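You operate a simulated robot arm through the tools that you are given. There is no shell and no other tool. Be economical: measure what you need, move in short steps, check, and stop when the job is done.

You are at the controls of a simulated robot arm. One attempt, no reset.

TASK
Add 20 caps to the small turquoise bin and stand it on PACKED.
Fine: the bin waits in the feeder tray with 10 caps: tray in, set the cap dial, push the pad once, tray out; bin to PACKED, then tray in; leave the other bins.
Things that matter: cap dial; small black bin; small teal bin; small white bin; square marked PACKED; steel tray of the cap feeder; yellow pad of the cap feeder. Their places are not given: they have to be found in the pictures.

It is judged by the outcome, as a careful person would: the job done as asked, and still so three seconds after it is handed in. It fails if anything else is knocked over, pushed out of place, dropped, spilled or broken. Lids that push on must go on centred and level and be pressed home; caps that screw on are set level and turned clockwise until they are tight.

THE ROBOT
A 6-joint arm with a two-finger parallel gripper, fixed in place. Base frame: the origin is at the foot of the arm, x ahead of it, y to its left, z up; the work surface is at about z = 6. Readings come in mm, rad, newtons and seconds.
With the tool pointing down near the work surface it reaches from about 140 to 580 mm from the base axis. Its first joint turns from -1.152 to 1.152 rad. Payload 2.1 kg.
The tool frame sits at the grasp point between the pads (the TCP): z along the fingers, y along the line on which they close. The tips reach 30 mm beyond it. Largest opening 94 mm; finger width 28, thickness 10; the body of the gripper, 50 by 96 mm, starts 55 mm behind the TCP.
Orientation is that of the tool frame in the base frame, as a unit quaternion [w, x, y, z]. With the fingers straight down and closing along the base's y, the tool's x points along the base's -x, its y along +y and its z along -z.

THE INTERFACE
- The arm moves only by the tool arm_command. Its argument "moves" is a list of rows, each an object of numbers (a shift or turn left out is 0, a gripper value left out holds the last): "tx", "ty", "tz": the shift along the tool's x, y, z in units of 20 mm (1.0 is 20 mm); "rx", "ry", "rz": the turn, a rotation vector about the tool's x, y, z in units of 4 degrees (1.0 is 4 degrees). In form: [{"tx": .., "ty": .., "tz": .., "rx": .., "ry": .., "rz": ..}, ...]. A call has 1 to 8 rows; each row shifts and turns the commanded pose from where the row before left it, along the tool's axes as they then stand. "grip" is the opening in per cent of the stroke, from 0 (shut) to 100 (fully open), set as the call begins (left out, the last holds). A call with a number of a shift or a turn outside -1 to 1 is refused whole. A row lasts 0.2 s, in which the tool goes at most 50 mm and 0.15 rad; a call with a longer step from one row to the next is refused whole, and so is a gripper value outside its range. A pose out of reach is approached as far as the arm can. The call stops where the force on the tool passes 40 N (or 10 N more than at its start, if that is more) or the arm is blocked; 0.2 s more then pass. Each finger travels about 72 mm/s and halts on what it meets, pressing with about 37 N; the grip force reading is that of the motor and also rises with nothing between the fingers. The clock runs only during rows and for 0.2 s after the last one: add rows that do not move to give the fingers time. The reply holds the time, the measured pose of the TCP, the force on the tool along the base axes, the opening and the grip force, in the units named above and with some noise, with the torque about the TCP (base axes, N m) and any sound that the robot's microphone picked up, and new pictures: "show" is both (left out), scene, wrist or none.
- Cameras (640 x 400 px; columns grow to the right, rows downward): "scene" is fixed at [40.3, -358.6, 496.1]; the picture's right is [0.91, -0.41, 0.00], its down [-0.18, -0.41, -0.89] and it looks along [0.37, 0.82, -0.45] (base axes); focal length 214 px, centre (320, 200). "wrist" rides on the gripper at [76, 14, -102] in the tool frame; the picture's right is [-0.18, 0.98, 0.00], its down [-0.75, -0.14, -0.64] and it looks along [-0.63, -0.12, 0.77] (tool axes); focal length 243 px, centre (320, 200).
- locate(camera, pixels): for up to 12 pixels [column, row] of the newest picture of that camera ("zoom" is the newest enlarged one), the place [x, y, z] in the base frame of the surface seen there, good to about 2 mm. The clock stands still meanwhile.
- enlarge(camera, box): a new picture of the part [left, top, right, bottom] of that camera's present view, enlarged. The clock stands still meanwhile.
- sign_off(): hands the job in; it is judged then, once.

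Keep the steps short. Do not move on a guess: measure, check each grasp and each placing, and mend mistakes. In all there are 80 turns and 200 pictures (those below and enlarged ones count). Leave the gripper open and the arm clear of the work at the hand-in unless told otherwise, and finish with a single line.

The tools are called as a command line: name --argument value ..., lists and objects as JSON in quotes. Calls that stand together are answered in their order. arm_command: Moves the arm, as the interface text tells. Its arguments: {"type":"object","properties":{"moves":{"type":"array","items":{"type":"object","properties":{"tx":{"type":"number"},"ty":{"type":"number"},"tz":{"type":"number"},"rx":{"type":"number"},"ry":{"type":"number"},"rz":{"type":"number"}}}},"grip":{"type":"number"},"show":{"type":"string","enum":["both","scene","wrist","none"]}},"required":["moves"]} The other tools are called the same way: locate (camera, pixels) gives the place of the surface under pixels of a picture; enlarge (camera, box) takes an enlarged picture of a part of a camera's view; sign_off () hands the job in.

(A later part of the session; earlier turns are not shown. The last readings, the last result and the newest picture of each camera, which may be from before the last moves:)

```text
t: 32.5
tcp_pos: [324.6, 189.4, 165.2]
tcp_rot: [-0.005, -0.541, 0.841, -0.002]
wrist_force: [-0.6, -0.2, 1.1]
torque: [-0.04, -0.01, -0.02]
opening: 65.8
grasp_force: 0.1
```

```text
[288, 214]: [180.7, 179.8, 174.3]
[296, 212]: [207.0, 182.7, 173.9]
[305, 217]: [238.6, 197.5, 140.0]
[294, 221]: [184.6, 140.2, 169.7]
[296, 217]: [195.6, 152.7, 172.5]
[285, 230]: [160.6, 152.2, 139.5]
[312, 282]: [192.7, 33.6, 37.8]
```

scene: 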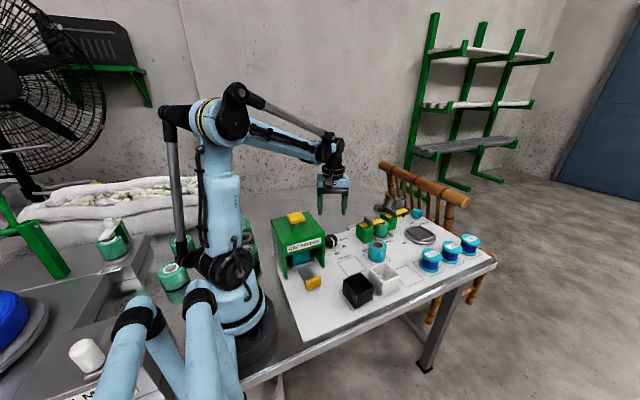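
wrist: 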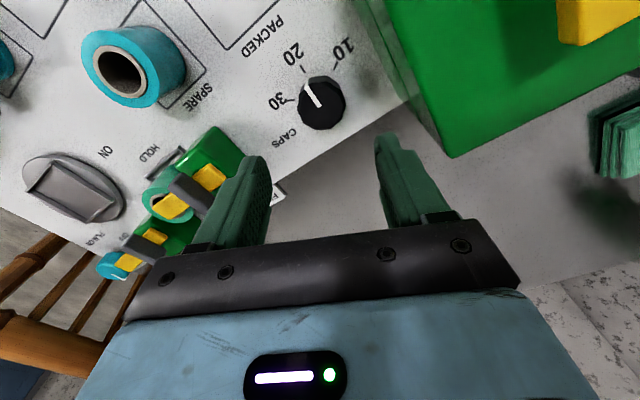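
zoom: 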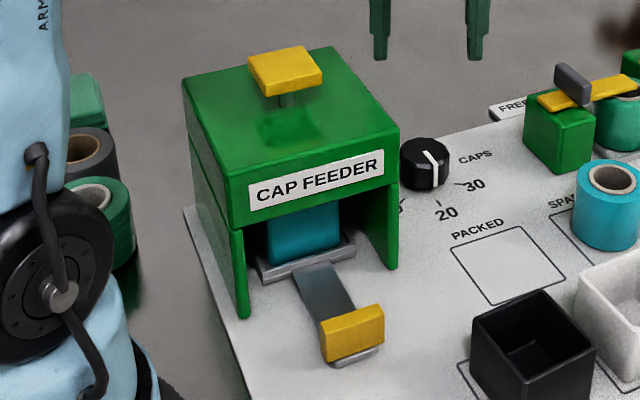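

Working it out from pixel geometry, the pointer is within ~2° of the 20 mark. Now rise, turn the tool back to neutral and shut the fingers for the pad press.

arm_command --moves '[{"rz": 1, "tz": -1}, {"rz": 1, "tz": -1}, {"rz": 1, "tz": -1}, {"rz": 1, "tz": -1}, {"rz": 1, "tz": -1}, {"rz": 1}, {"rz": 1}, {"rz": 1}]' --grip 0 --show "none"

arm_command --moves '[{"rz": 1}, {"rz": 1}, {"rz": 1}, {"rz": 1}, {"rz": 1}, {"rz": 1}, {"rz": 1}, {"rz": 1}]' --show "none"

arm_command --moves '[{"tx": 1, "ty": -0.2, "rz": 0.35}, {"tx": 1, "ty": -0.2}, {"tx": 1, "ty": -0.2}, {"tx": 1, "ty": -0.2}]'

```text
t: 34.3
tcp_pos: [326.6, 190.6, 265.8]
tcp_rot: [-0.004, -0.287, 0.958, -0.004]
wrist_force: [0.0, 0.3, 0.4]
torque: [-0.01, 0.0, 0.0]
opening: 0.1
grasp_force: 33.4
```

```text
t: 36.1
tcp_pos: [326.0, 190.9, 265.5]
tcp_rot: [-0.003, -0.012, 1.0, -0.005]
wrist_force: [0.9, 0.3, 0.4]
torque: [-0.03, -0.01, 0.05]
opening: 0.0
grasp_force: 32.6
```

```text
t: 37.1
tcp_pos: [245.9, 172.8, 267.5]
tcp_rot: [-0.003, 0.0, 1.0, -0.005]
wrist_force: [0.7, 0.2, 0.2]
torque: [0.01, 0.01, 0.0]
opening: 0.0
grasp_force: 33.2
```

scene: 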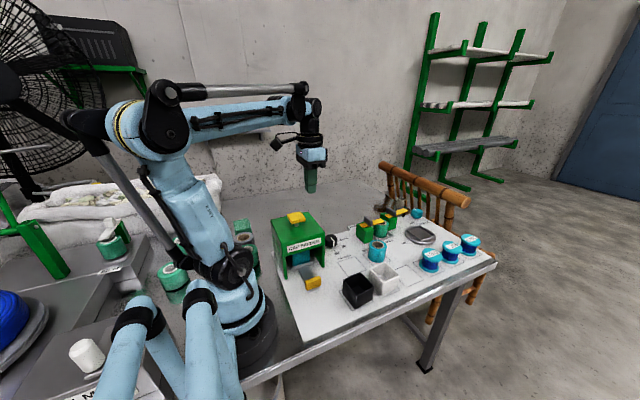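
wrist: 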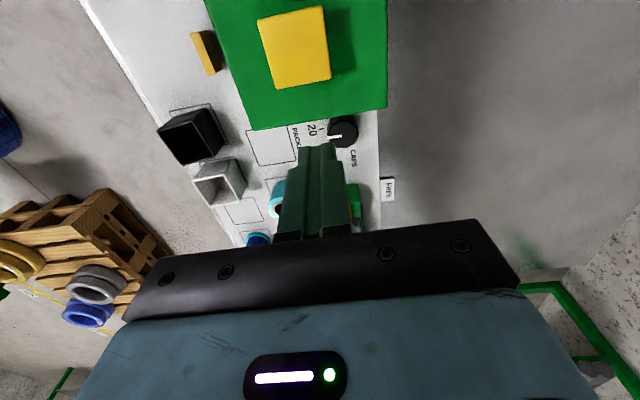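

locate --camera "wrist" --pixels '[[262, 20], [322, 12], [275, 85], [328, 76], [297, 50], [247, 15], [350, 30]]'

enlarge --camera "wrist" --box '[280, 90, 400, 170]'

```text
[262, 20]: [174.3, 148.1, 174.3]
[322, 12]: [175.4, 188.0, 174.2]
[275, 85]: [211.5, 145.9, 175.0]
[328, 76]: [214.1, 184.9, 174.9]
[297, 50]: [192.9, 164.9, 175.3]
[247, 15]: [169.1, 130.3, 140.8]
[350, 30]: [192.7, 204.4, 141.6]
```

```text
5.00 times, centred on (340, 130) of wrist
```

zoom: 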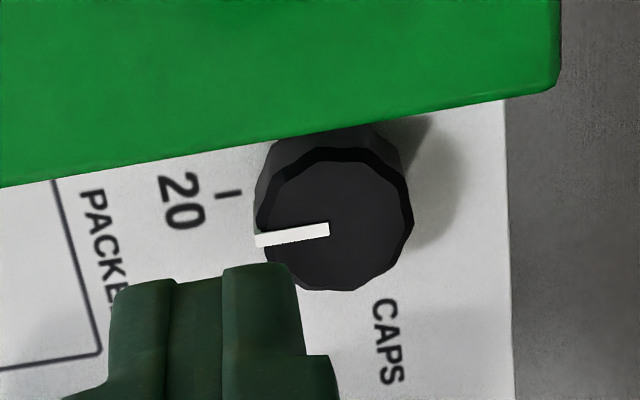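

Tick and pointer are parallel in this view too. Pad centre ≈ (194,166.5), top z 175. Move above it and down to just over contact (tips ~180).

arm_command --moves '[{"tx": 0.9, "ty": -0.1}, {"tx": 0.85, "ty": -0.1}, {"tx": 0.85, "ty": -0.1}, {"tz": 0.9}, {"tz": 0.9}, {"tz": 0.9}]' --show "scene"

```text
t: 38.5
tcp_pos: [194.2, 166.2, 213.6]
tcp_rot: [-0.004, -0.001, 1.0, -0.005]
wrist_force: [1.2, -0.7, 0.1]
torque: [0.01, -0.02, -0.01]
opening: 0.0
grasp_force: 33.4
```

scene: 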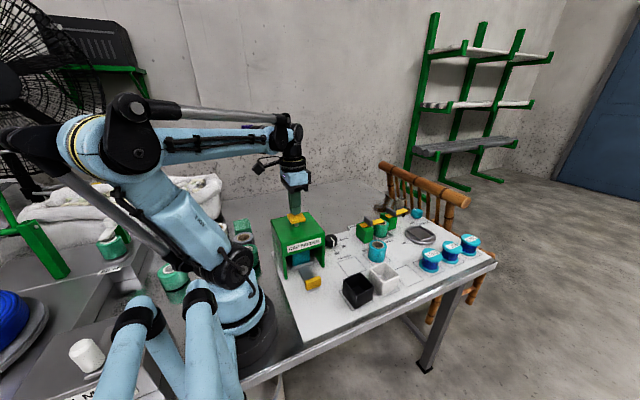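

Tips ~8 mm above the pad, centred. Press down in small steps, in one continuous push, watching force and sound.

arm_command --moves '[{"tz": 0.3}, {"tz": 0.2}, {"tz": 0.15}, {"tz": 0.15}, {"tz": 0.15}, {"tz": 0.15}, {"tz": 0.15}, {"tz": 0.15}]' --show "scene"

```text
t: 40.4
tcp_pos: [194.2, 166.1, 188.8]
tcp_rot: [-0.004, -0.001, 1.0, -0.006]
wrist_force: [-3.9, -1.4, 26.2]
torque: [-0.04, -0.25, -0.1]
opening: 0.0
grasp_force: 32.9
heard: click
stopped in row 8: the force on the tool passed its limit at 44 N (the readings are from after the stop); the commanded pose is now the measured one
```

scene: 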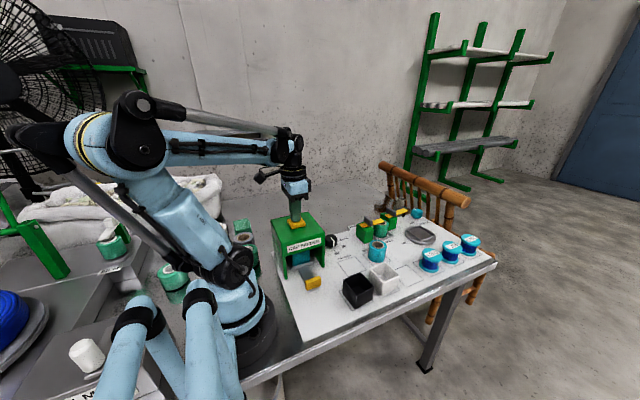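

A click was heard and the pad bottomed out: one push. Rise straight up and let the caps fall.

arm_command --moves '[{"tz": -1}, {"tz": -1}, {"tz": -1}, {"tz": -1}, {}, {}, {}, {}]' --grip 45

```text
t: 42.2
tcp_pos: [195.9, 167.1, 266.3]
tcp_rot: [-0.003, -0.001, 1.0, -0.005]
wrist_force: [0.3, -0.5, -0.1]
torque: [0.0, -0.02, 0.0]
opening: 42.3
grasp_force: 0.0
```

scene: 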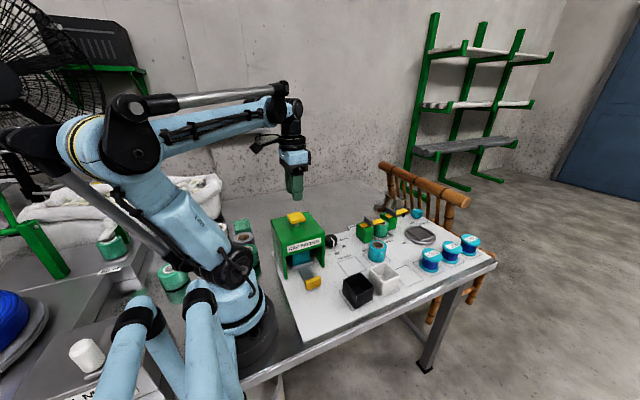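
wrist: 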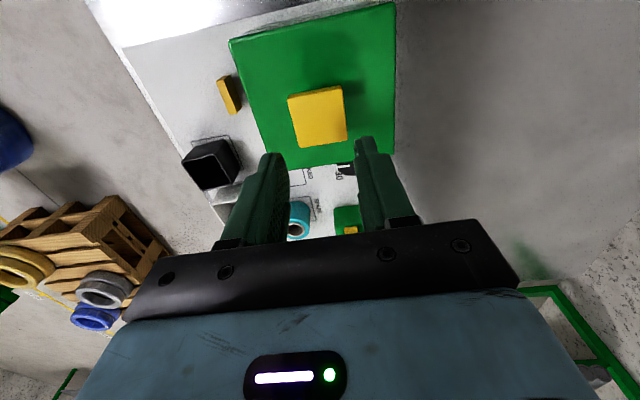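

Pad has sprung back. Move to above the handle (195,39).

arm_command --moves '[{"ty": -0.9}, {"ty": -0.9}, {"ty": -0.9}, {"ty": -0.9}, {"ty": -0.9}, {"ty": -0.95}, {"ty": -0.95}]' --show "none"

arm_command --moves '[{"tz": 1}, {"tz": 1}, {"tz": 1}, {"tz": 1}, {"tz": 1}, {"tz": 1}, {"tz": 1}, {"tz": 1}]'

locate --camera "wrist" --pixels '[[324, 100], [320, 90], [330, 110]]'

```text
t: 43.8
tcp_pos: [195.7, 40.0, 267.8]
tcp_rot: [-0.004, -0.001, 1.0, -0.005]
wrist_force: [-0.1, 0.0, 0.0]
torque: [0.02, 0.01, -0.03]
opening: 42.4
grasp_force: 0.1
```

```text
t: 45.6
tcp_pos: [193.8, 38.1, 107.7]
tcp_rot: [-0.004, -0.001, 1.0, -0.005]
wrist_force: [-0.1, -0.6, 0.2]
torque: [0.01, 0.0, 0.01]
opening: 42.4
grasp_force: 0.2
```

scene: 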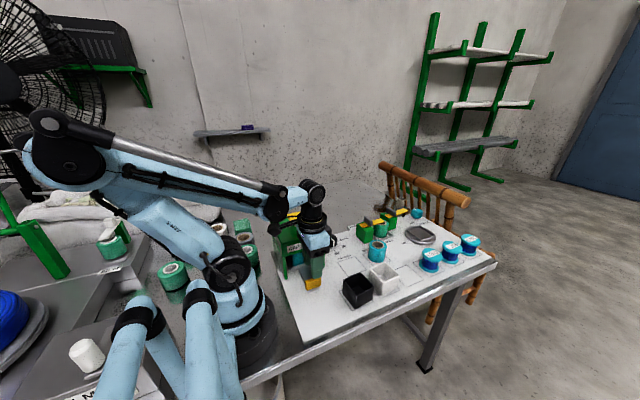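
wrist: 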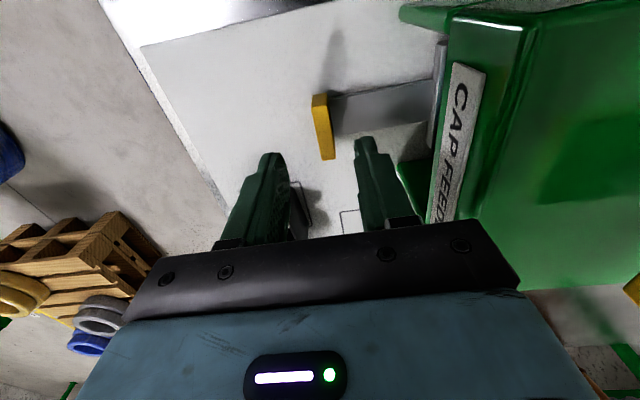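

```text
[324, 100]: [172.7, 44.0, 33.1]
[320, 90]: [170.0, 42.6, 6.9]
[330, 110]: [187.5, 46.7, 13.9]
```

Handle lies between the fingers. Descend to z 53 and close.

arm_command --moves '[{"tz": 0.9, "ty": 0.1}, {"tz": 0.9}, {"tz": 0.93}]' --show "wrist"

arm_command --moves '[{}, {}, {}]' --grip 0 --show "wrist"

```text
t: 46.4
tcp_pos: [194.0, 40.2, 54.6]
tcp_rot: [-0.003, -0.001, 1.0, -0.005]
wrist_force: [-0.7, 0.8, 0.5]
torque: [-0.03, -0.02, 0.01]
opening: 42.0
grasp_force: 0.0
```

wrist: 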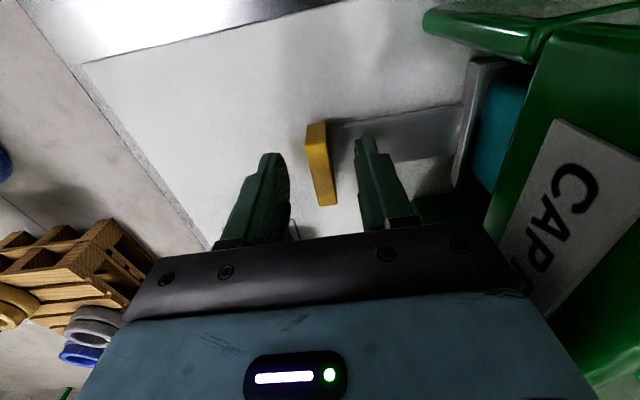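

```text
t: 47.2
tcp_pos: [193.0, 39.5, 54.8]
tcp_rot: [-0.005, -0.001, 1.0, -0.006]
wrist_force: [3.0, 1.5, -20.1]
torque: [0.54, 0.4, -0.25]
opening: 11.6
grasp_force: 44.2
```

wrist: 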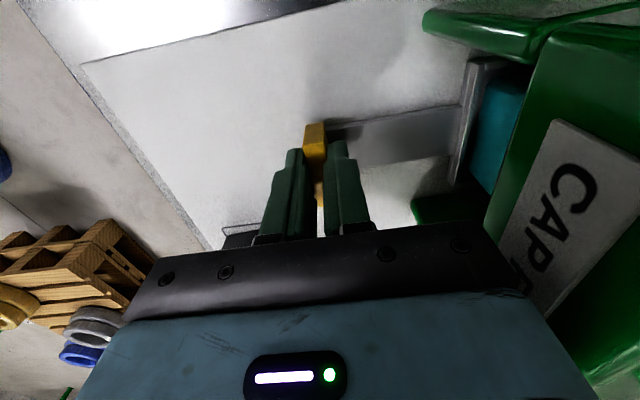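

Gripped (11.6). Pull the tray out gently along -y, about 130 mm in total.

arm_command --moves '[{"ty": -0.2, "tz": 0.04}, {"ty": -0.4}, {"ty": -0.45}, {"ty": -0.45}, {"ty": -0.45}, {"ty": -0.45}, {"ty": -0.4}, {"ty": -0.2}]' --show "wrist"

```text
t: 49.0
tcp_pos: [193.5, -21.6, 54.7]
tcp_rot: [-0.003, -0.001, 1.0, -0.005]
wrist_force: [-0.7, 0.9, -33.4]
torque: [0.67, -0.27, -0.57]
opening: 11.8
grasp_force: 45.3
```

wrist: 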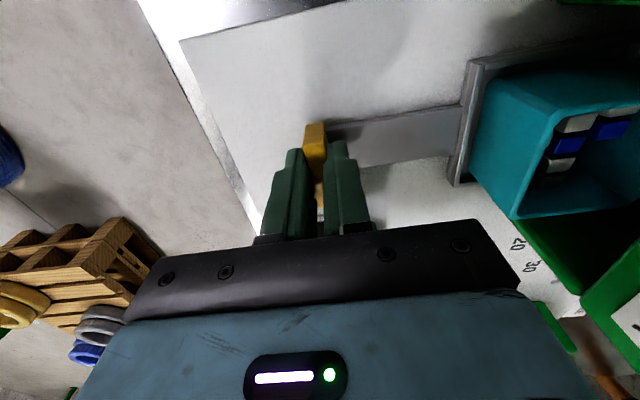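

Moving; caps can be seen in the bin. Ease the downward force by 1.5 mm and continue.

arm_command --moves '[{"ty": -0.2, "tz": 0.06}, {"ty": -0.4}, {"ty": -0.45}, {"ty": -0.45}, {"ty": -0.45}, {"ty": -0.45}, {"ty": -0.4}, {"ty": -0.25}]' --show "wrist"

```text
t: 50.8
tcp_pos: [193.9, -81.5, 52.9]
tcp_rot: [-0.003, -0.001, 1.0, -0.005]
wrist_force: [-4.3, 0.4, -34.9]
torque: [0.57, -0.27, -0.34]
opening: 11.4
grasp_force: 45.3
```

wrist: 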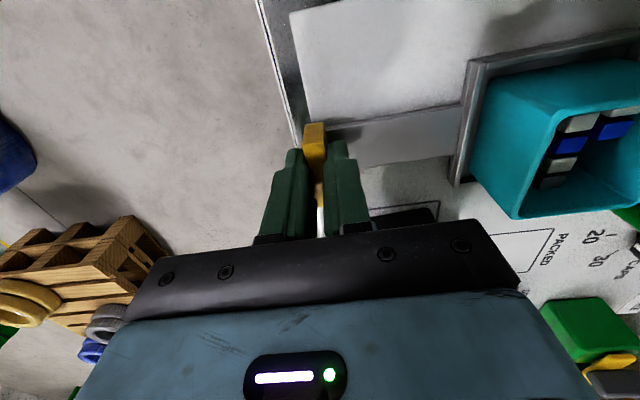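

About 8 mm more to the outer stop.

arm_command --moves '[{"ty": -0.1, "tz": 0.06}, {"ty": -0.1}, {"ty": -0.1}, {"ty": -0.1}, {"ty": -0.1}]' --show "wrist"

```text
t: 52.0
tcp_pos: [193.2, -89.7, 52.2]
tcp_rot: [-0.004, -0.002, 1.0, -0.002]
wrist_force: [-5.5, 24.8, 36.0]
torque: [0.76, -0.02, -0.53]
opening: 11.7
grasp_force: 45.1
```

wrist: 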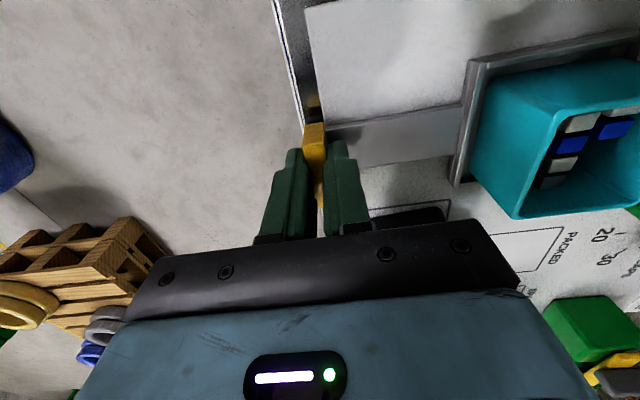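

The tray is at its outer stop (y force 25 N). Release and rise.

arm_command --moves '[{}, {}, {"tz": -0.6}, {"tz": -1}, {"tz": -1}, {"tz": -1}, {"tz": -1}, {"tz": -1}]' --grip 60 --show "none"

arm_command --moves '[{"tz": -1, "ty": 0.6}, {"tz": -1, "ty": 0.8}, {"tz": -1, "ty": 0.8}, {"tz": -1, "ty": 0.8}, {"tz": -1, "ty": 0.8}]' --grip 95

enlarge --camera "wrist" --box '[260, 0, 420, 100]'

```text
t: 53.8
tcp_pos: [194.4, -90.6, 163.1]
tcp_rot: [-0.003, 0.0, 1.0, -0.005]
wrist_force: [0.5, 0.6, 0.0]
torque: [0.01, 0.04, 0.0]
opening: 56.3
grasp_force: 0.0
```

```text
t: 55.0
tcp_pos: [195.4, -11.6, 263.3]
tcp_rot: [-0.004, -0.001, 1.0, -0.005]
wrist_force: [0.0, 0.0, 0.3]
torque: [-0.01, -0.02, 0.0]
opening: 89.3
grasp_force: 0.2
```

scene: 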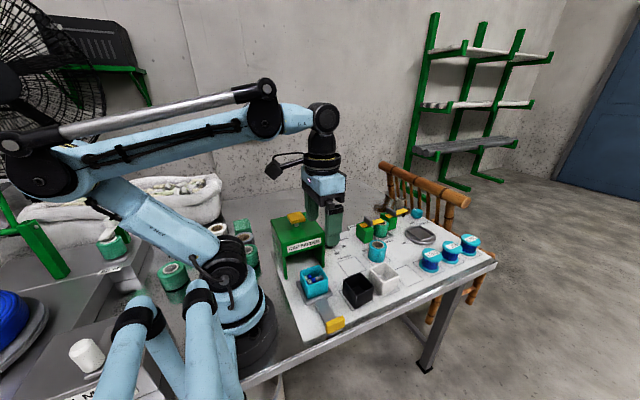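
wrist: 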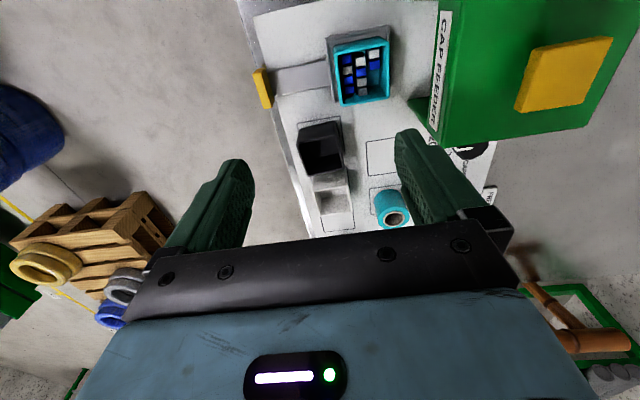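

```text
4.00 times, centred on (340, 50) of wrist
```

zoom: 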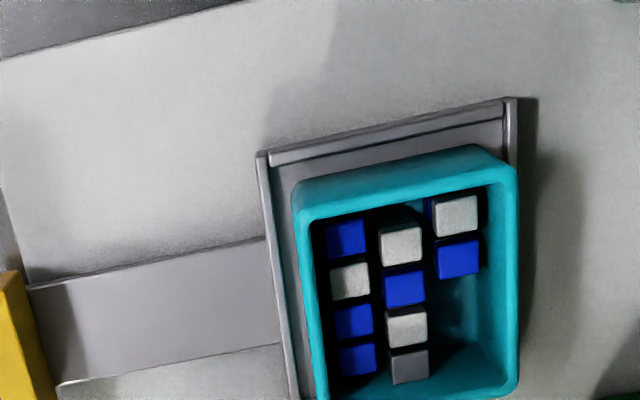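

Caps have been added. Check the stack height, and measure bin edges.

locate --camera "zoom" --pixels '[[350, 280], [405, 285], [458, 215], [410, 365], [480, 320], [302, 290], [512, 290], [400, 190], [420, 390], [285, 210], [458, 260], [355, 360]]'

enlarge --camera "scene" --box '[280, 240, 380, 340]'

locate --camera "wrist" --pixels '[[337, 50], [389, 40], [342, 104], [386, 97], [360, 46], [333, 75], [367, 140], [396, 140], [369, 172], [316, 145], [333, 200]]'

```text
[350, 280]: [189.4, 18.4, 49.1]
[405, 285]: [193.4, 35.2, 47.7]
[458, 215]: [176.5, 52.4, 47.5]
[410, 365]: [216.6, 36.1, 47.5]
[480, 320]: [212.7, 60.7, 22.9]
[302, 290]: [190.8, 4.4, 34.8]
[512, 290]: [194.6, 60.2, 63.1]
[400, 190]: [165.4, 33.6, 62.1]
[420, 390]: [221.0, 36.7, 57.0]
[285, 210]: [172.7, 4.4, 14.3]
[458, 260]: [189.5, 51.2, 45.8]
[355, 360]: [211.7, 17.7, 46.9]
```

```text
4.00 times, centred on (330, 290) of scene
```

zoom: 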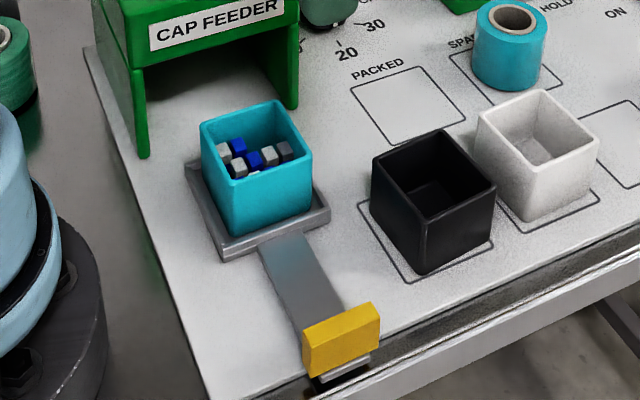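

```text
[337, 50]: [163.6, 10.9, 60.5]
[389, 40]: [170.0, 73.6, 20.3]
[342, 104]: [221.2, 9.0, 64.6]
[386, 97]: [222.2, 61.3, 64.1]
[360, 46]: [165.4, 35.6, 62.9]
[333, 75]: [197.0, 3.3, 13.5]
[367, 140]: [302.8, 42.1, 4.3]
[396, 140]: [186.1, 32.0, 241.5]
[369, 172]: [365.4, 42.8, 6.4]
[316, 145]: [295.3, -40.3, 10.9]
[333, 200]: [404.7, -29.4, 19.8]
```

The top layer is at z≈47.5 with the floor at ≈19–23, which means three layers of 10, so 30 caps. Bin: x 164–222, y ~7–63, top z 63. Now I'll measure the PACKED square corners and the bin corners from the scene.

locate --camera "zoom" --pixels '[[352, 90], [417, 68], [465, 119], [394, 148], [202, 125], [275, 102], [310, 160], [237, 180], [238, 236], [310, 210], [222, 258], [328, 210]]'

```text
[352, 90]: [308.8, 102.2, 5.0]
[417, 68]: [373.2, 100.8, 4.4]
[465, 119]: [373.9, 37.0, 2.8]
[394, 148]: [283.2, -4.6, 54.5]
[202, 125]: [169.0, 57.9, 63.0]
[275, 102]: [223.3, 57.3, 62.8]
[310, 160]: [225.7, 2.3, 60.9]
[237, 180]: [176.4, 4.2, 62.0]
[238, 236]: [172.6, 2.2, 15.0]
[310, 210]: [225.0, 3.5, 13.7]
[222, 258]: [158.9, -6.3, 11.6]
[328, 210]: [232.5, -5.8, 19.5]
```

PACKED centre ≈ (339,71); bin centre ≈ (195,32.5). Opening 75 mm, move above the bin and down to z≈125.

arm_command --moves '[{"ty": 0.73}, {"ty": 0.73}, {"ty": 0.74, "tz": 0.7}, {"tz": 1}, {"tz": 1}, {"tz": 1}, {"tz": 1}, {"tz": 1}]' --grip 80 --show "none"

arm_command --moves '[{"tz": 0.6}, {"tz": 0.5}]'

locate --camera "wrist" --pixels '[[290, 120], [320, 110], [350, 115]]'

```text
t: 56.8
tcp_pos: [194.8, 29.6, 149.6]
tcp_rot: [-0.003, -0.001, 1.0, -0.006]
wrist_force: [-0.1, 0.2, 0.7]
torque: [0.0, 0.03, -0.02]
opening: 74.8
grasp_force: 0.0
```

```text
t: 57.4
tcp_pos: [193.9, 29.4, 126.5]
tcp_rot: [-0.004, -0.001, 1.0, -0.006]
wrist_force: [-0.3, 1.1, -1.0]
torque: [0.02, -0.01, -0.02]
opening: 75.1
grasp_force: 0.1
```

scene: 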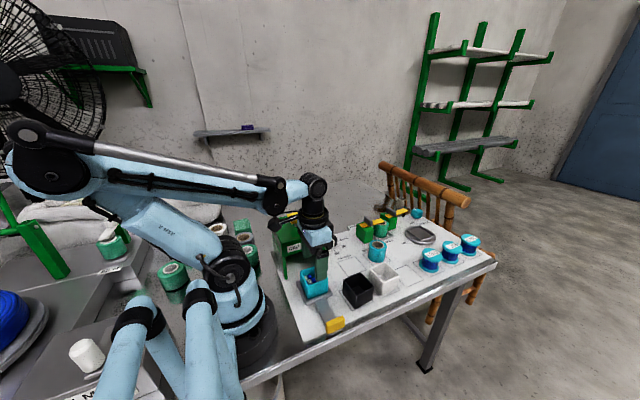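
wrist: 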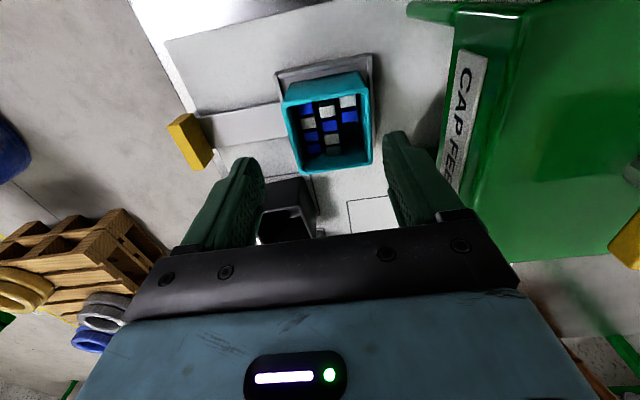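

```text
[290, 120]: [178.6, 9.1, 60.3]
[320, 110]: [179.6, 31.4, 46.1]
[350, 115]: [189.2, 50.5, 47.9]
```

locate --camera "wrist" --pixels '[[284, 110], [302, 174], [370, 108], [372, 162], [290, 100], [358, 82], [298, 150], [368, 130]]'

enlarge --camera "wrist" --box '[240, 50, 420, 200]'

```text
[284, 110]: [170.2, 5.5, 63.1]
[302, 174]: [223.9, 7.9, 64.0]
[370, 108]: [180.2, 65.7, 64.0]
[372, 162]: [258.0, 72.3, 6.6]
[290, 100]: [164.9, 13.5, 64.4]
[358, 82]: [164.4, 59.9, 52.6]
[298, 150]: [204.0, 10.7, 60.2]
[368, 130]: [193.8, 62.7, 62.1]
```

```text
2.67 times, centred on (330, 125) of wrist
```

zoom: 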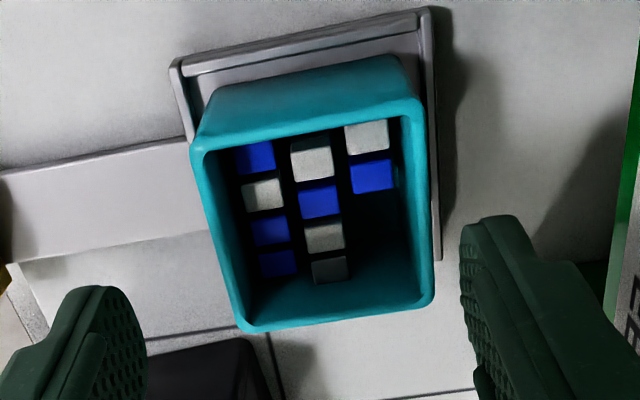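

Bin centre ≈ (194.5,34.5). Shift 5 mm in y and descend to z≈63.

arm_command --moves '[{"ty": 0.25, "tz": 0.2}, {"tz": 0.7}, {"tz": 0.7}, {"tz": 0.7}, {"tz": 0.7}, {"tz": 0.2}]'

enlarge --camera "scene" --box '[270, 220, 370, 310]'

```text
t: 58.8
tcp_pos: [192.4, 32.9, 62.7]
tcp_rot: [-0.004, -0.001, 1.0, -0.005]
wrist_force: [0.6, 0.2, 0.7]
torque: [-0.01, 0.0, 0.01]
opening: 75.3
grasp_force: 0.0
```

scene: 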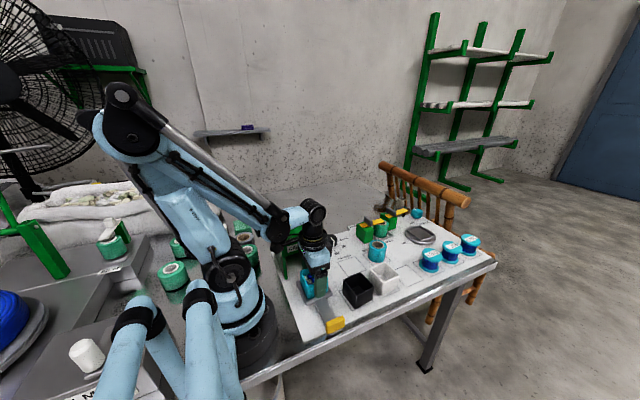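
wrist: 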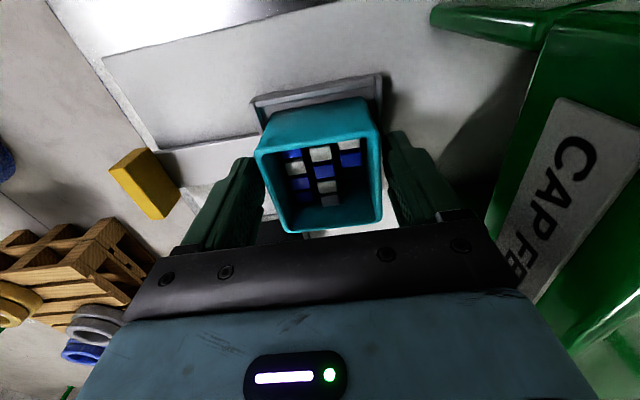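

```text
4.44 times, centred on (320, 265) of scene
```

zoom: 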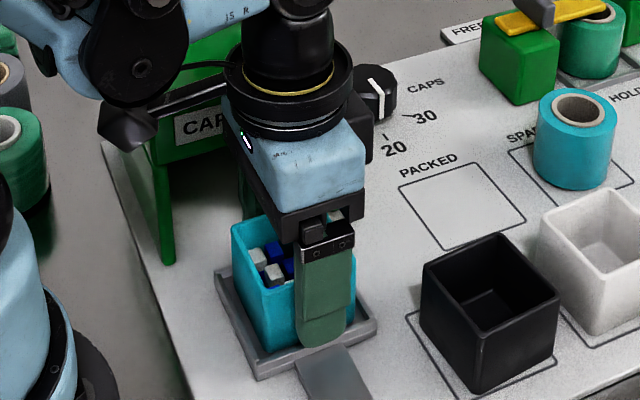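

Fingers straddle the bin. Trim 2 mm in x, 1.5 mm in y, and close.

arm_command --moves '[{"tx": -0.1, "ty": 0.07}, {}, {}, {}]' --show "none"

arm_command --moves '[{}, {}, {}]' --grip 55 --show "wrist"

```text
t: 59.8
tcp_pos: [194.8, 33.6, 62.4]
tcp_rot: [-0.003, -0.001, 1.0, -0.005]
wrist_force: [-0.2, 0.5, 0.1]
torque: [0.0, 0.01, 0.0]
opening: 75.0
grasp_force: 0.1
```

```text
t: 60.6
tcp_pos: [196.2, 34.5, 63.6]
tcp_rot: [-0.004, -0.001, 1.0, -0.006]
wrist_force: [-0.5, 0.0, -0.3]
torque: [-0.05, -0.01, 0.04]
opening: 63.6
grasp_force: 36.9
```

wrist: 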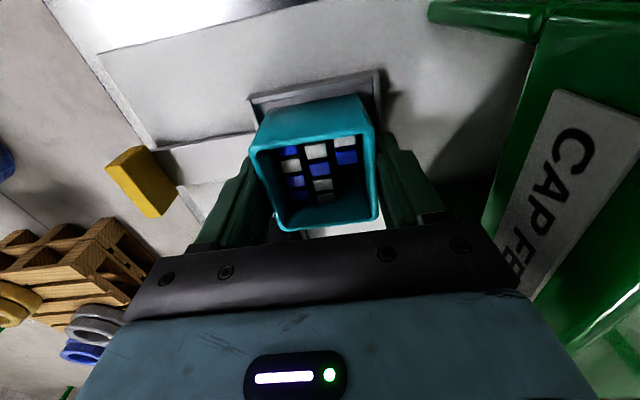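

Held: opening 63.6, force 37. Lift gently a little and check.

arm_command --moves '[{"tz": -0.2}, {"tz": -0.3}, {"tz": -0.4}, {"tz": -0.4}, {"tz": -0.4}, {"tz": -0.3}]'

```text
t: 62.0
tcp_pos: [194.3, 34.8, 102.4]
tcp_rot: [-0.004, -0.001, 1.0, -0.005]
wrist_force: [0.6, 0.1, -0.4]
torque: [-0.01, -0.02, 0.01]
opening: 63.4
grasp_force: 36.9
```

scene: 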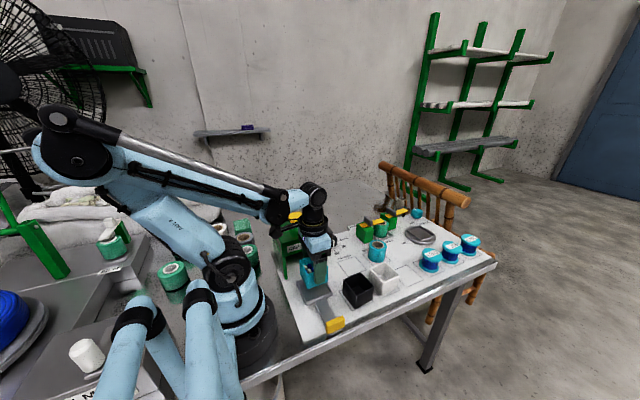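
wrist: 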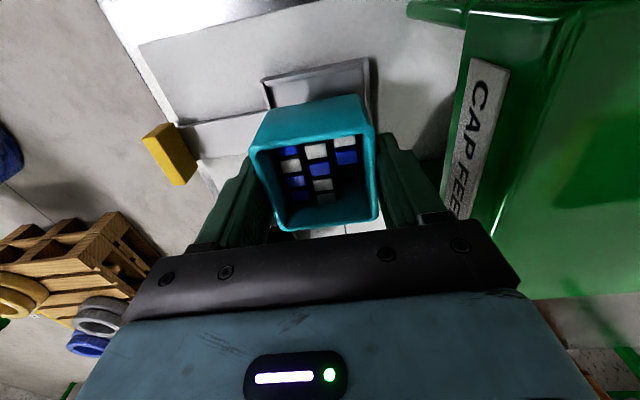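

The bin is lifted and steady. Raise gently while moving +x.

arm_command --moves '[{"tz": -0.3}, {"tz": -0.5, "tx": -0.3}, {"tz": -0.5, "tx": -0.5}, {"tz": -0.5, "tx": -0.6}, {"tz": -0.5, "tx": -0.6}, {"tz": -0.5, "tx": -0.6}, {"tz": -0.5, "tx": -0.5}, {"tz": -0.3, "tx": -0.3}]' --show "none"

arm_command --moves '[{"rz": -0.5}, {"rz": -1}, {"rz": -1}, {"rz": -1}, {"rz": -1}, {"rz": -1}, {"rz": -1}, {"rz": -1}]' --show "none"

arm_command --moves '[{"rz": -1}, {"rz": -1}, {"rz": -1}, {"rz": -1}, {"rz": -1}, {"rz": -1}, {"rz": -1}, {"rz": -1}]' --show "none"

arm_command --moves '[{"rz": -1}, {"rz": -1}, {"rz": -1}, {"rz": -1}, {"rz": -1}, {"rz": -1}, {"rz": -1}]'

```text
t: 63.8
tcp_pos: [264.6, 36.9, 173.6]
tcp_rot: [-0.003, -0.001, 1.0, -0.005]
wrist_force: [-0.4, 0.2, -1.3]
torque: [0.0, -0.01, 0.02]
opening: 63.5
grasp_force: 36.9
```

```text
t: 65.6
tcp_pos: [263.9, 35.7, 175.0]
tcp_rot: [-0.005, -0.26, 0.965, -0.004]
wrist_force: [-0.7, -0.7, -1.0]
torque: [0.01, 0.02, -0.03]
opening: 63.7
grasp_force: 37.4
```

```text
t: 67.4
tcp_pos: [264.7, 35.4, 173.8]
tcp_rot: [-0.006, -0.516, 0.856, -0.002]
wrist_force: [0.0, -0.9, -0.4]
torque: [-0.01, 0.01, 0.0]
opening: 63.6
grasp_force: 36.6
```

```text
t: 69.0
tcp_pos: [264.3, 35.5, 174.3]
tcp_rot: [0.006, 0.708, -0.706, 0.001]
wrist_force: [0.3, 0.0, -1.2]
torque: [-0.03, -0.02, 0.01]
opening: 63.5
grasp_force: 36.8
```

scene: 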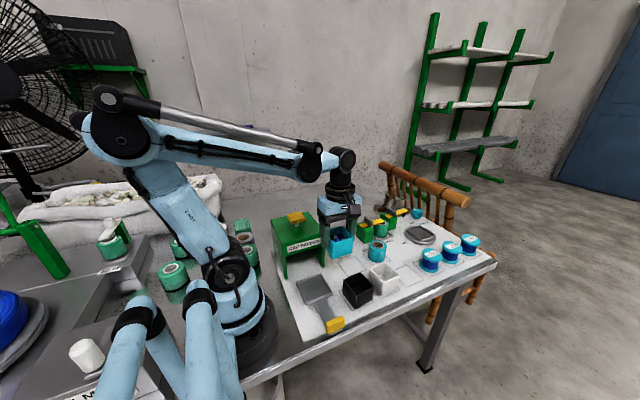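
wrist: 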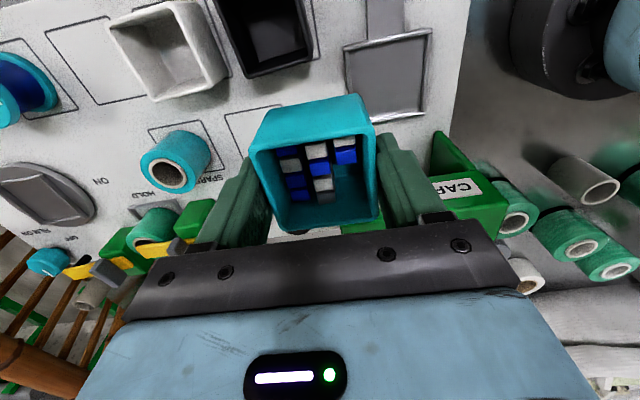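

The tool is turned 90° (camera toward -y). Measure the PACKED square again in the scene view.

enlarge --camera "scene" --box '[320, 230, 400, 300]'

locate --camera "wrist" --pixels '[[224, 113], [277, 105], [240, 155], [148, 127], [200, 120]]'

```text
5.71 times, centred on (360, 265) of scene
```

zoom: 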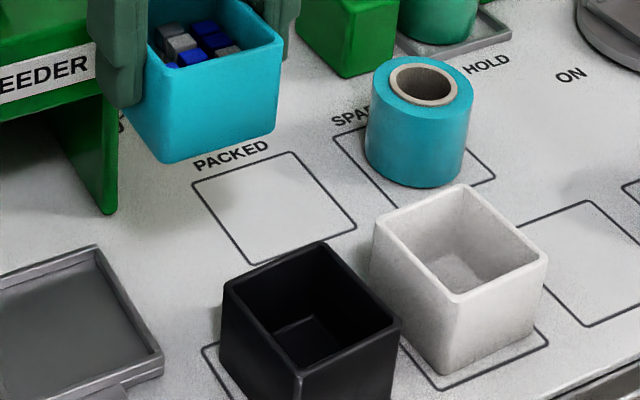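

```text
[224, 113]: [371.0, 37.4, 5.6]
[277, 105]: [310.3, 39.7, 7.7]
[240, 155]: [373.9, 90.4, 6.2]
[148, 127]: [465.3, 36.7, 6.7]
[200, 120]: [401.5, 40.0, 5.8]
```

locate --camera "zoom" --pixels '[[193, 182], [293, 152], [356, 226], [250, 264], [272, 208]]'

arm_command --moves '[{"ty": -0.3, "tx": -0.2}, {"ty": -0.5, "tx": -0.25}, {"ty": -0.6, "tx": -0.3}, {"ty": -0.6, "tx": -0.3}, {"ty": -0.6, "tx": -0.3}, {"ty": -0.5, "tx": -0.2}, {"ty": -0.4, "tx": -0.2}, {"ty": -0.25}]'

```text
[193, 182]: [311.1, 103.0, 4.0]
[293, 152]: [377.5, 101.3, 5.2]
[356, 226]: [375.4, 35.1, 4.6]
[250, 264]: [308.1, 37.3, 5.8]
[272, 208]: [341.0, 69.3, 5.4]
```

```text
t: 70.8
tcp_pos: [337.9, 71.9, 172.8]
tcp_rot: [0.007, 0.708, -0.706, 0.001]
wrist_force: [0.3, 0.2, -0.4]
torque: [0.0, -0.02, 0.0]
opening: 63.3
grasp_force: 36.9
```

scene: 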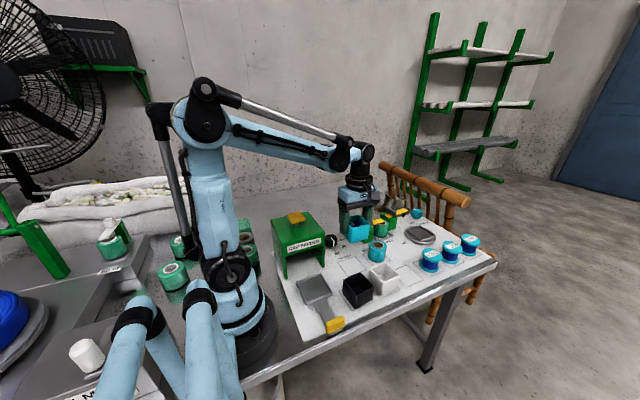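
wrist: 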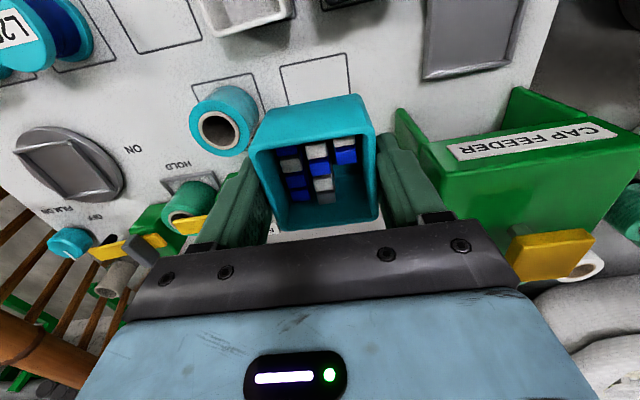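

locate --camera "wrist" --pixels '[[248, 130], [225, 92], [193, 125], [232, 152], [258, 148], [376, 140], [285, 68], [345, 54]]'

enlarge --camera "scene" --box '[310, 180, 430, 300]'

```text
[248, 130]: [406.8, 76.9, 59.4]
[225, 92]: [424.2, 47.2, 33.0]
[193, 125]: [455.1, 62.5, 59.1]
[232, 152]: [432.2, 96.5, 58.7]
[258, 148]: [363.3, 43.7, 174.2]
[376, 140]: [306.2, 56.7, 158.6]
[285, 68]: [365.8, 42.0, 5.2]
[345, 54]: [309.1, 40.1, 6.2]
```

```text
3.33 times, centred on (370, 240) of scene
```

zoom: 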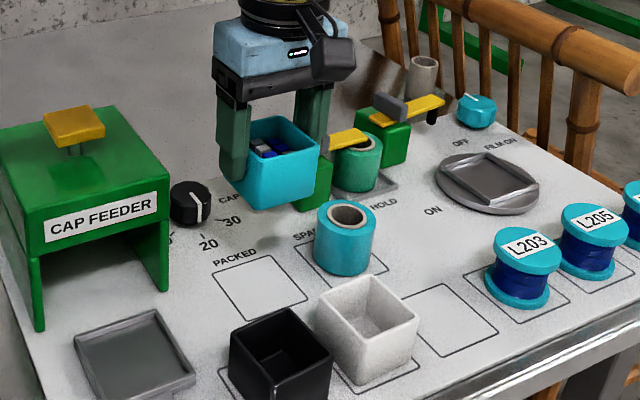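

The roll's near edge is at x≈405, so the fingers (outer ≈389 when opened to 75) stay clear. Align to (341,71) and descend toward the square.

arm_command --moves '[{"ty": -0.15, "tx": 0.04, "tz": 0.4}, {"tz": 0.7}, {"tz": 0.8}, {"tz": 0.8}, {"tz": 0.8}, {"tz": 0.8}, {"tz": 0.5}, {"tz": 0.3}]'

enlarge --camera "scene" --box '[310, 200, 410, 300]'

```text
t: 72.6
tcp_pos: [342.2, 70.9, 71.1]
tcp_rot: [0.007, 0.708, -0.706, 0.001]
wrist_force: [0.0, -0.4, -0.8]
torque: [0.02, -0.01, 0.0]
opening: 63.6
grasp_force: 37.1
```

scene: 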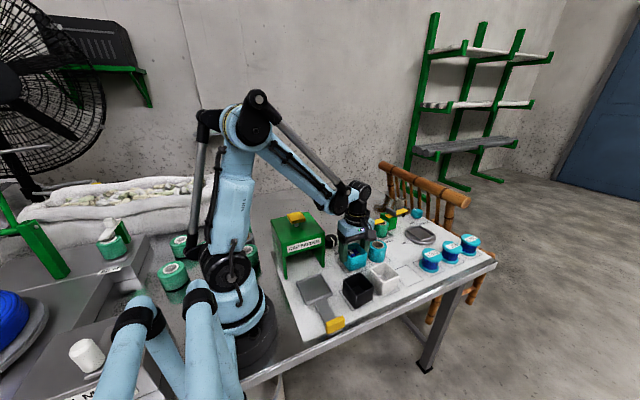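
wrist: 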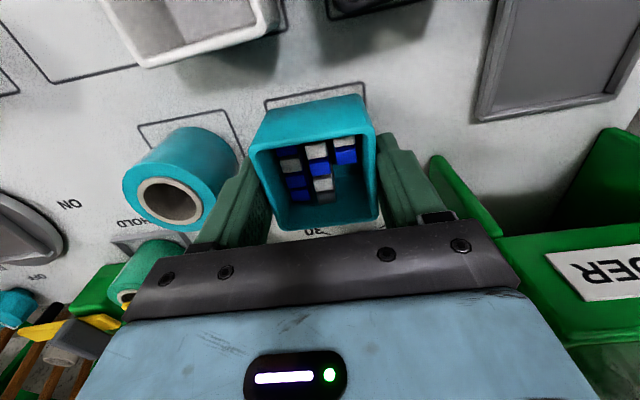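

```text
4.00 times, centred on (360, 250) of scene
```

zoom: 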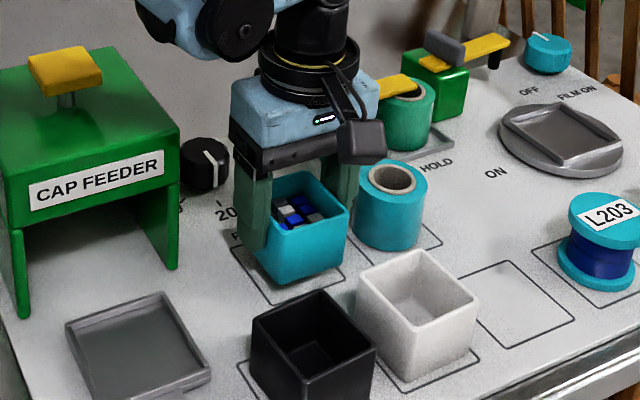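

Well aligned, about 15 mm above the table. Lower slowly until contact.

arm_command --moves '[{"tz": 0.25}, {"tz": 0.2}, {"tz": 0.1}, {"tz": 0.1}, {"tz": 0.06}, {"tz": 0.06}]'

```text
t: 74.0
tcp_pos: [340.3, 69.3, 55.8]
tcp_rot: [0.006, 0.708, -0.707, 0.001]
wrist_force: [0.5, 0.1, -1.1]
torque: [0.02, -0.02, 0.01]
opening: 63.5
grasp_force: 36.5
```

scene: 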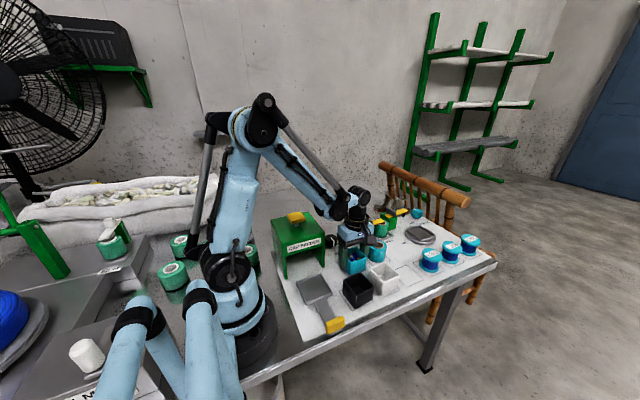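
wrist: 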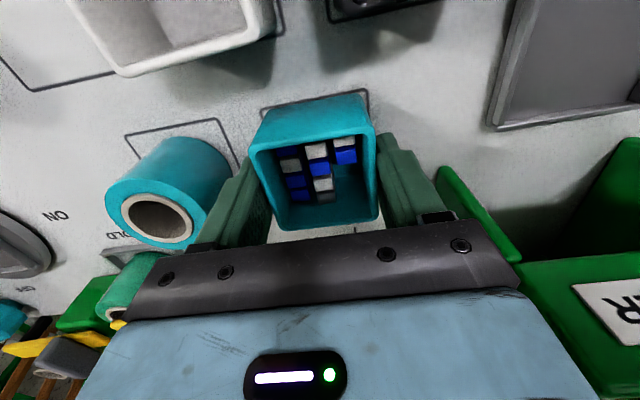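

No contact yet; a few more small steps.

arm_command --moves '[{"tz": 0.06}, {"tz": 0.06}, {"tz": 0.06}]' --show "none"

```text
t: 74.8
tcp_pos: [340.9, 69.4, 52.2]
tcp_rot: [0.007, 0.708, -0.706, 0.002]
wrist_force: [-10.4, -1.3, 32.7]
torque: [-0.04, 0.16, -0.02]
opening: 63.6
grasp_force: 36.8
```

Contact at z≈52 (33 N). Ease up 1 mm, then open.

arm_command --moves '[{"tz": -0.05}, {}]' --show "none"

arm_command --moves '[{}, {}, {}]' --grip 79

enlarge --camera "scene" --box '[310, 200, 410, 300]'

```text
t: 75.4
tcp_pos: [341.4, 69.4, 53.6]
tcp_rot: [0.006, 0.707, -0.707, 0.002]
wrist_force: [0.0, 0.2, -0.8]
torque: [-0.04, 0.02, -0.04]
opening: 63.4
grasp_force: 37.0
```

```text
t: 76.2
tcp_pos: [341.3, 68.9, 52.9]
tcp_rot: [0.006, 0.707, -0.707, 0.002]
wrist_force: [-0.1, 0.4, -0.7]
torque: [0.01, 0.02, -0.01]
opening: 74.3
grasp_force: 0.1
```

scene: 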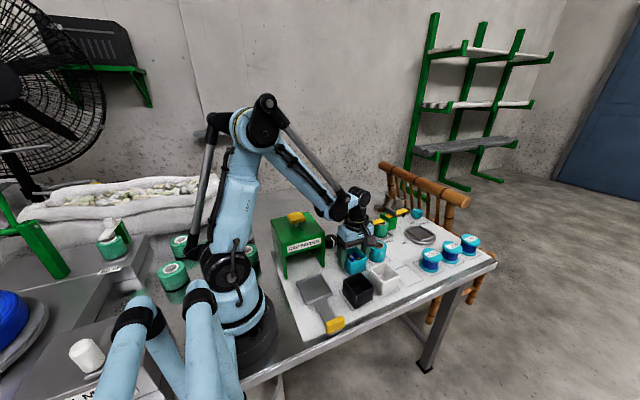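
wrist: 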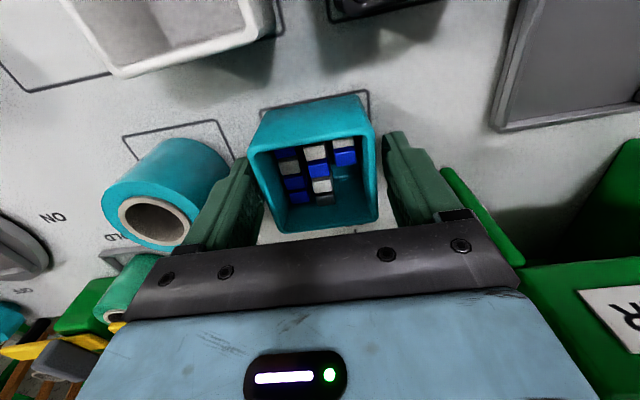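

```text
4.00 times, centred on (360, 250) of scene
```

zoom: 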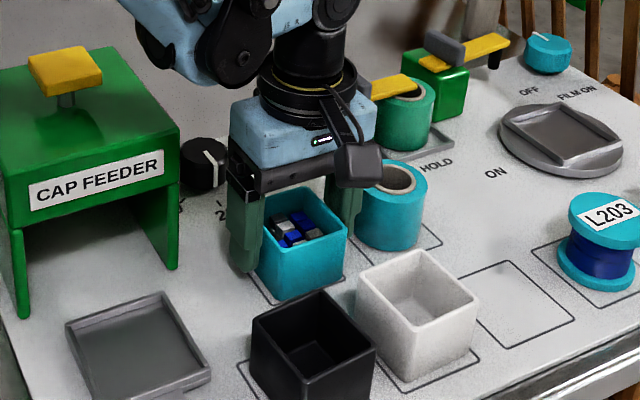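

The bin stands on PACKED, fingers clear on both sides. Rise straight up slowly at first.

arm_command --moves '[{"tz": -0.3}, {"tz": -0.5}, {"tz": -0.8}, {"tz": -1}, {"tz": -1}, {"tz": -1}, {"tz": -1}, {"tz": -1}]'

enlarge --camera "scene" --box '[310, 200, 410, 300]'

```text
t: 78.0
tcp_pos: [341.9, 70.8, 185.0]
tcp_rot: [0.007, 0.708, -0.706, 0.001]
wrist_force: [0.3, 0.0, 0.8]
torque: [0.02, 0.01, 0.02]
opening: 74.5
grasp_force: 0.0
```

scene: 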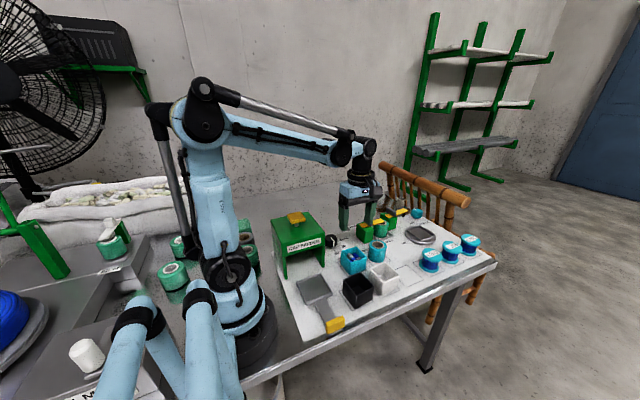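
wrist: 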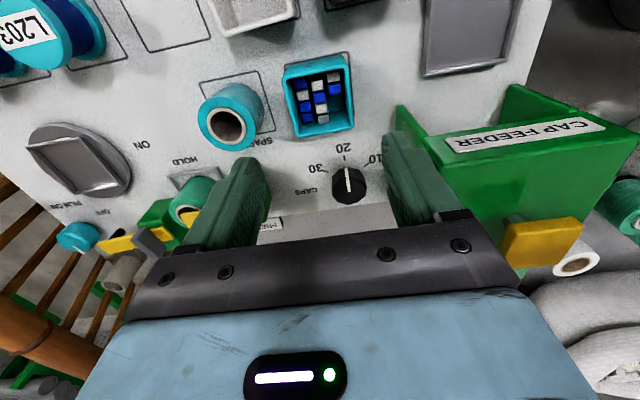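

```text
4.00 times, centred on (360, 250) of scene
```

zoom: 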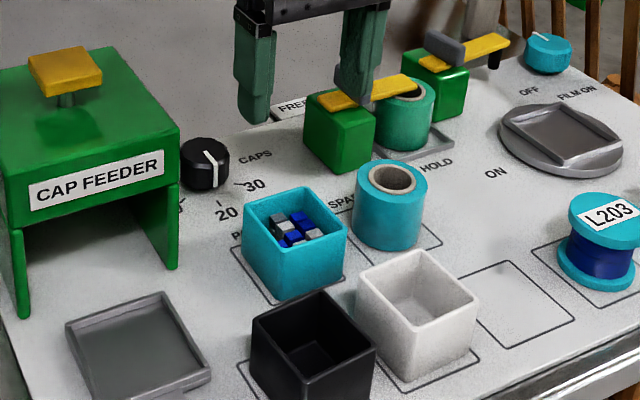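

enlarge --camera "wrist" --box '[260, 30, 400, 210]'

```text
2.22 times, centred on (330, 120) of wrist
```

zoom: 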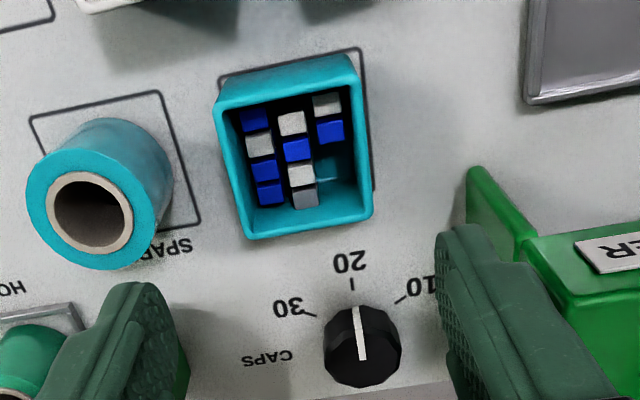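

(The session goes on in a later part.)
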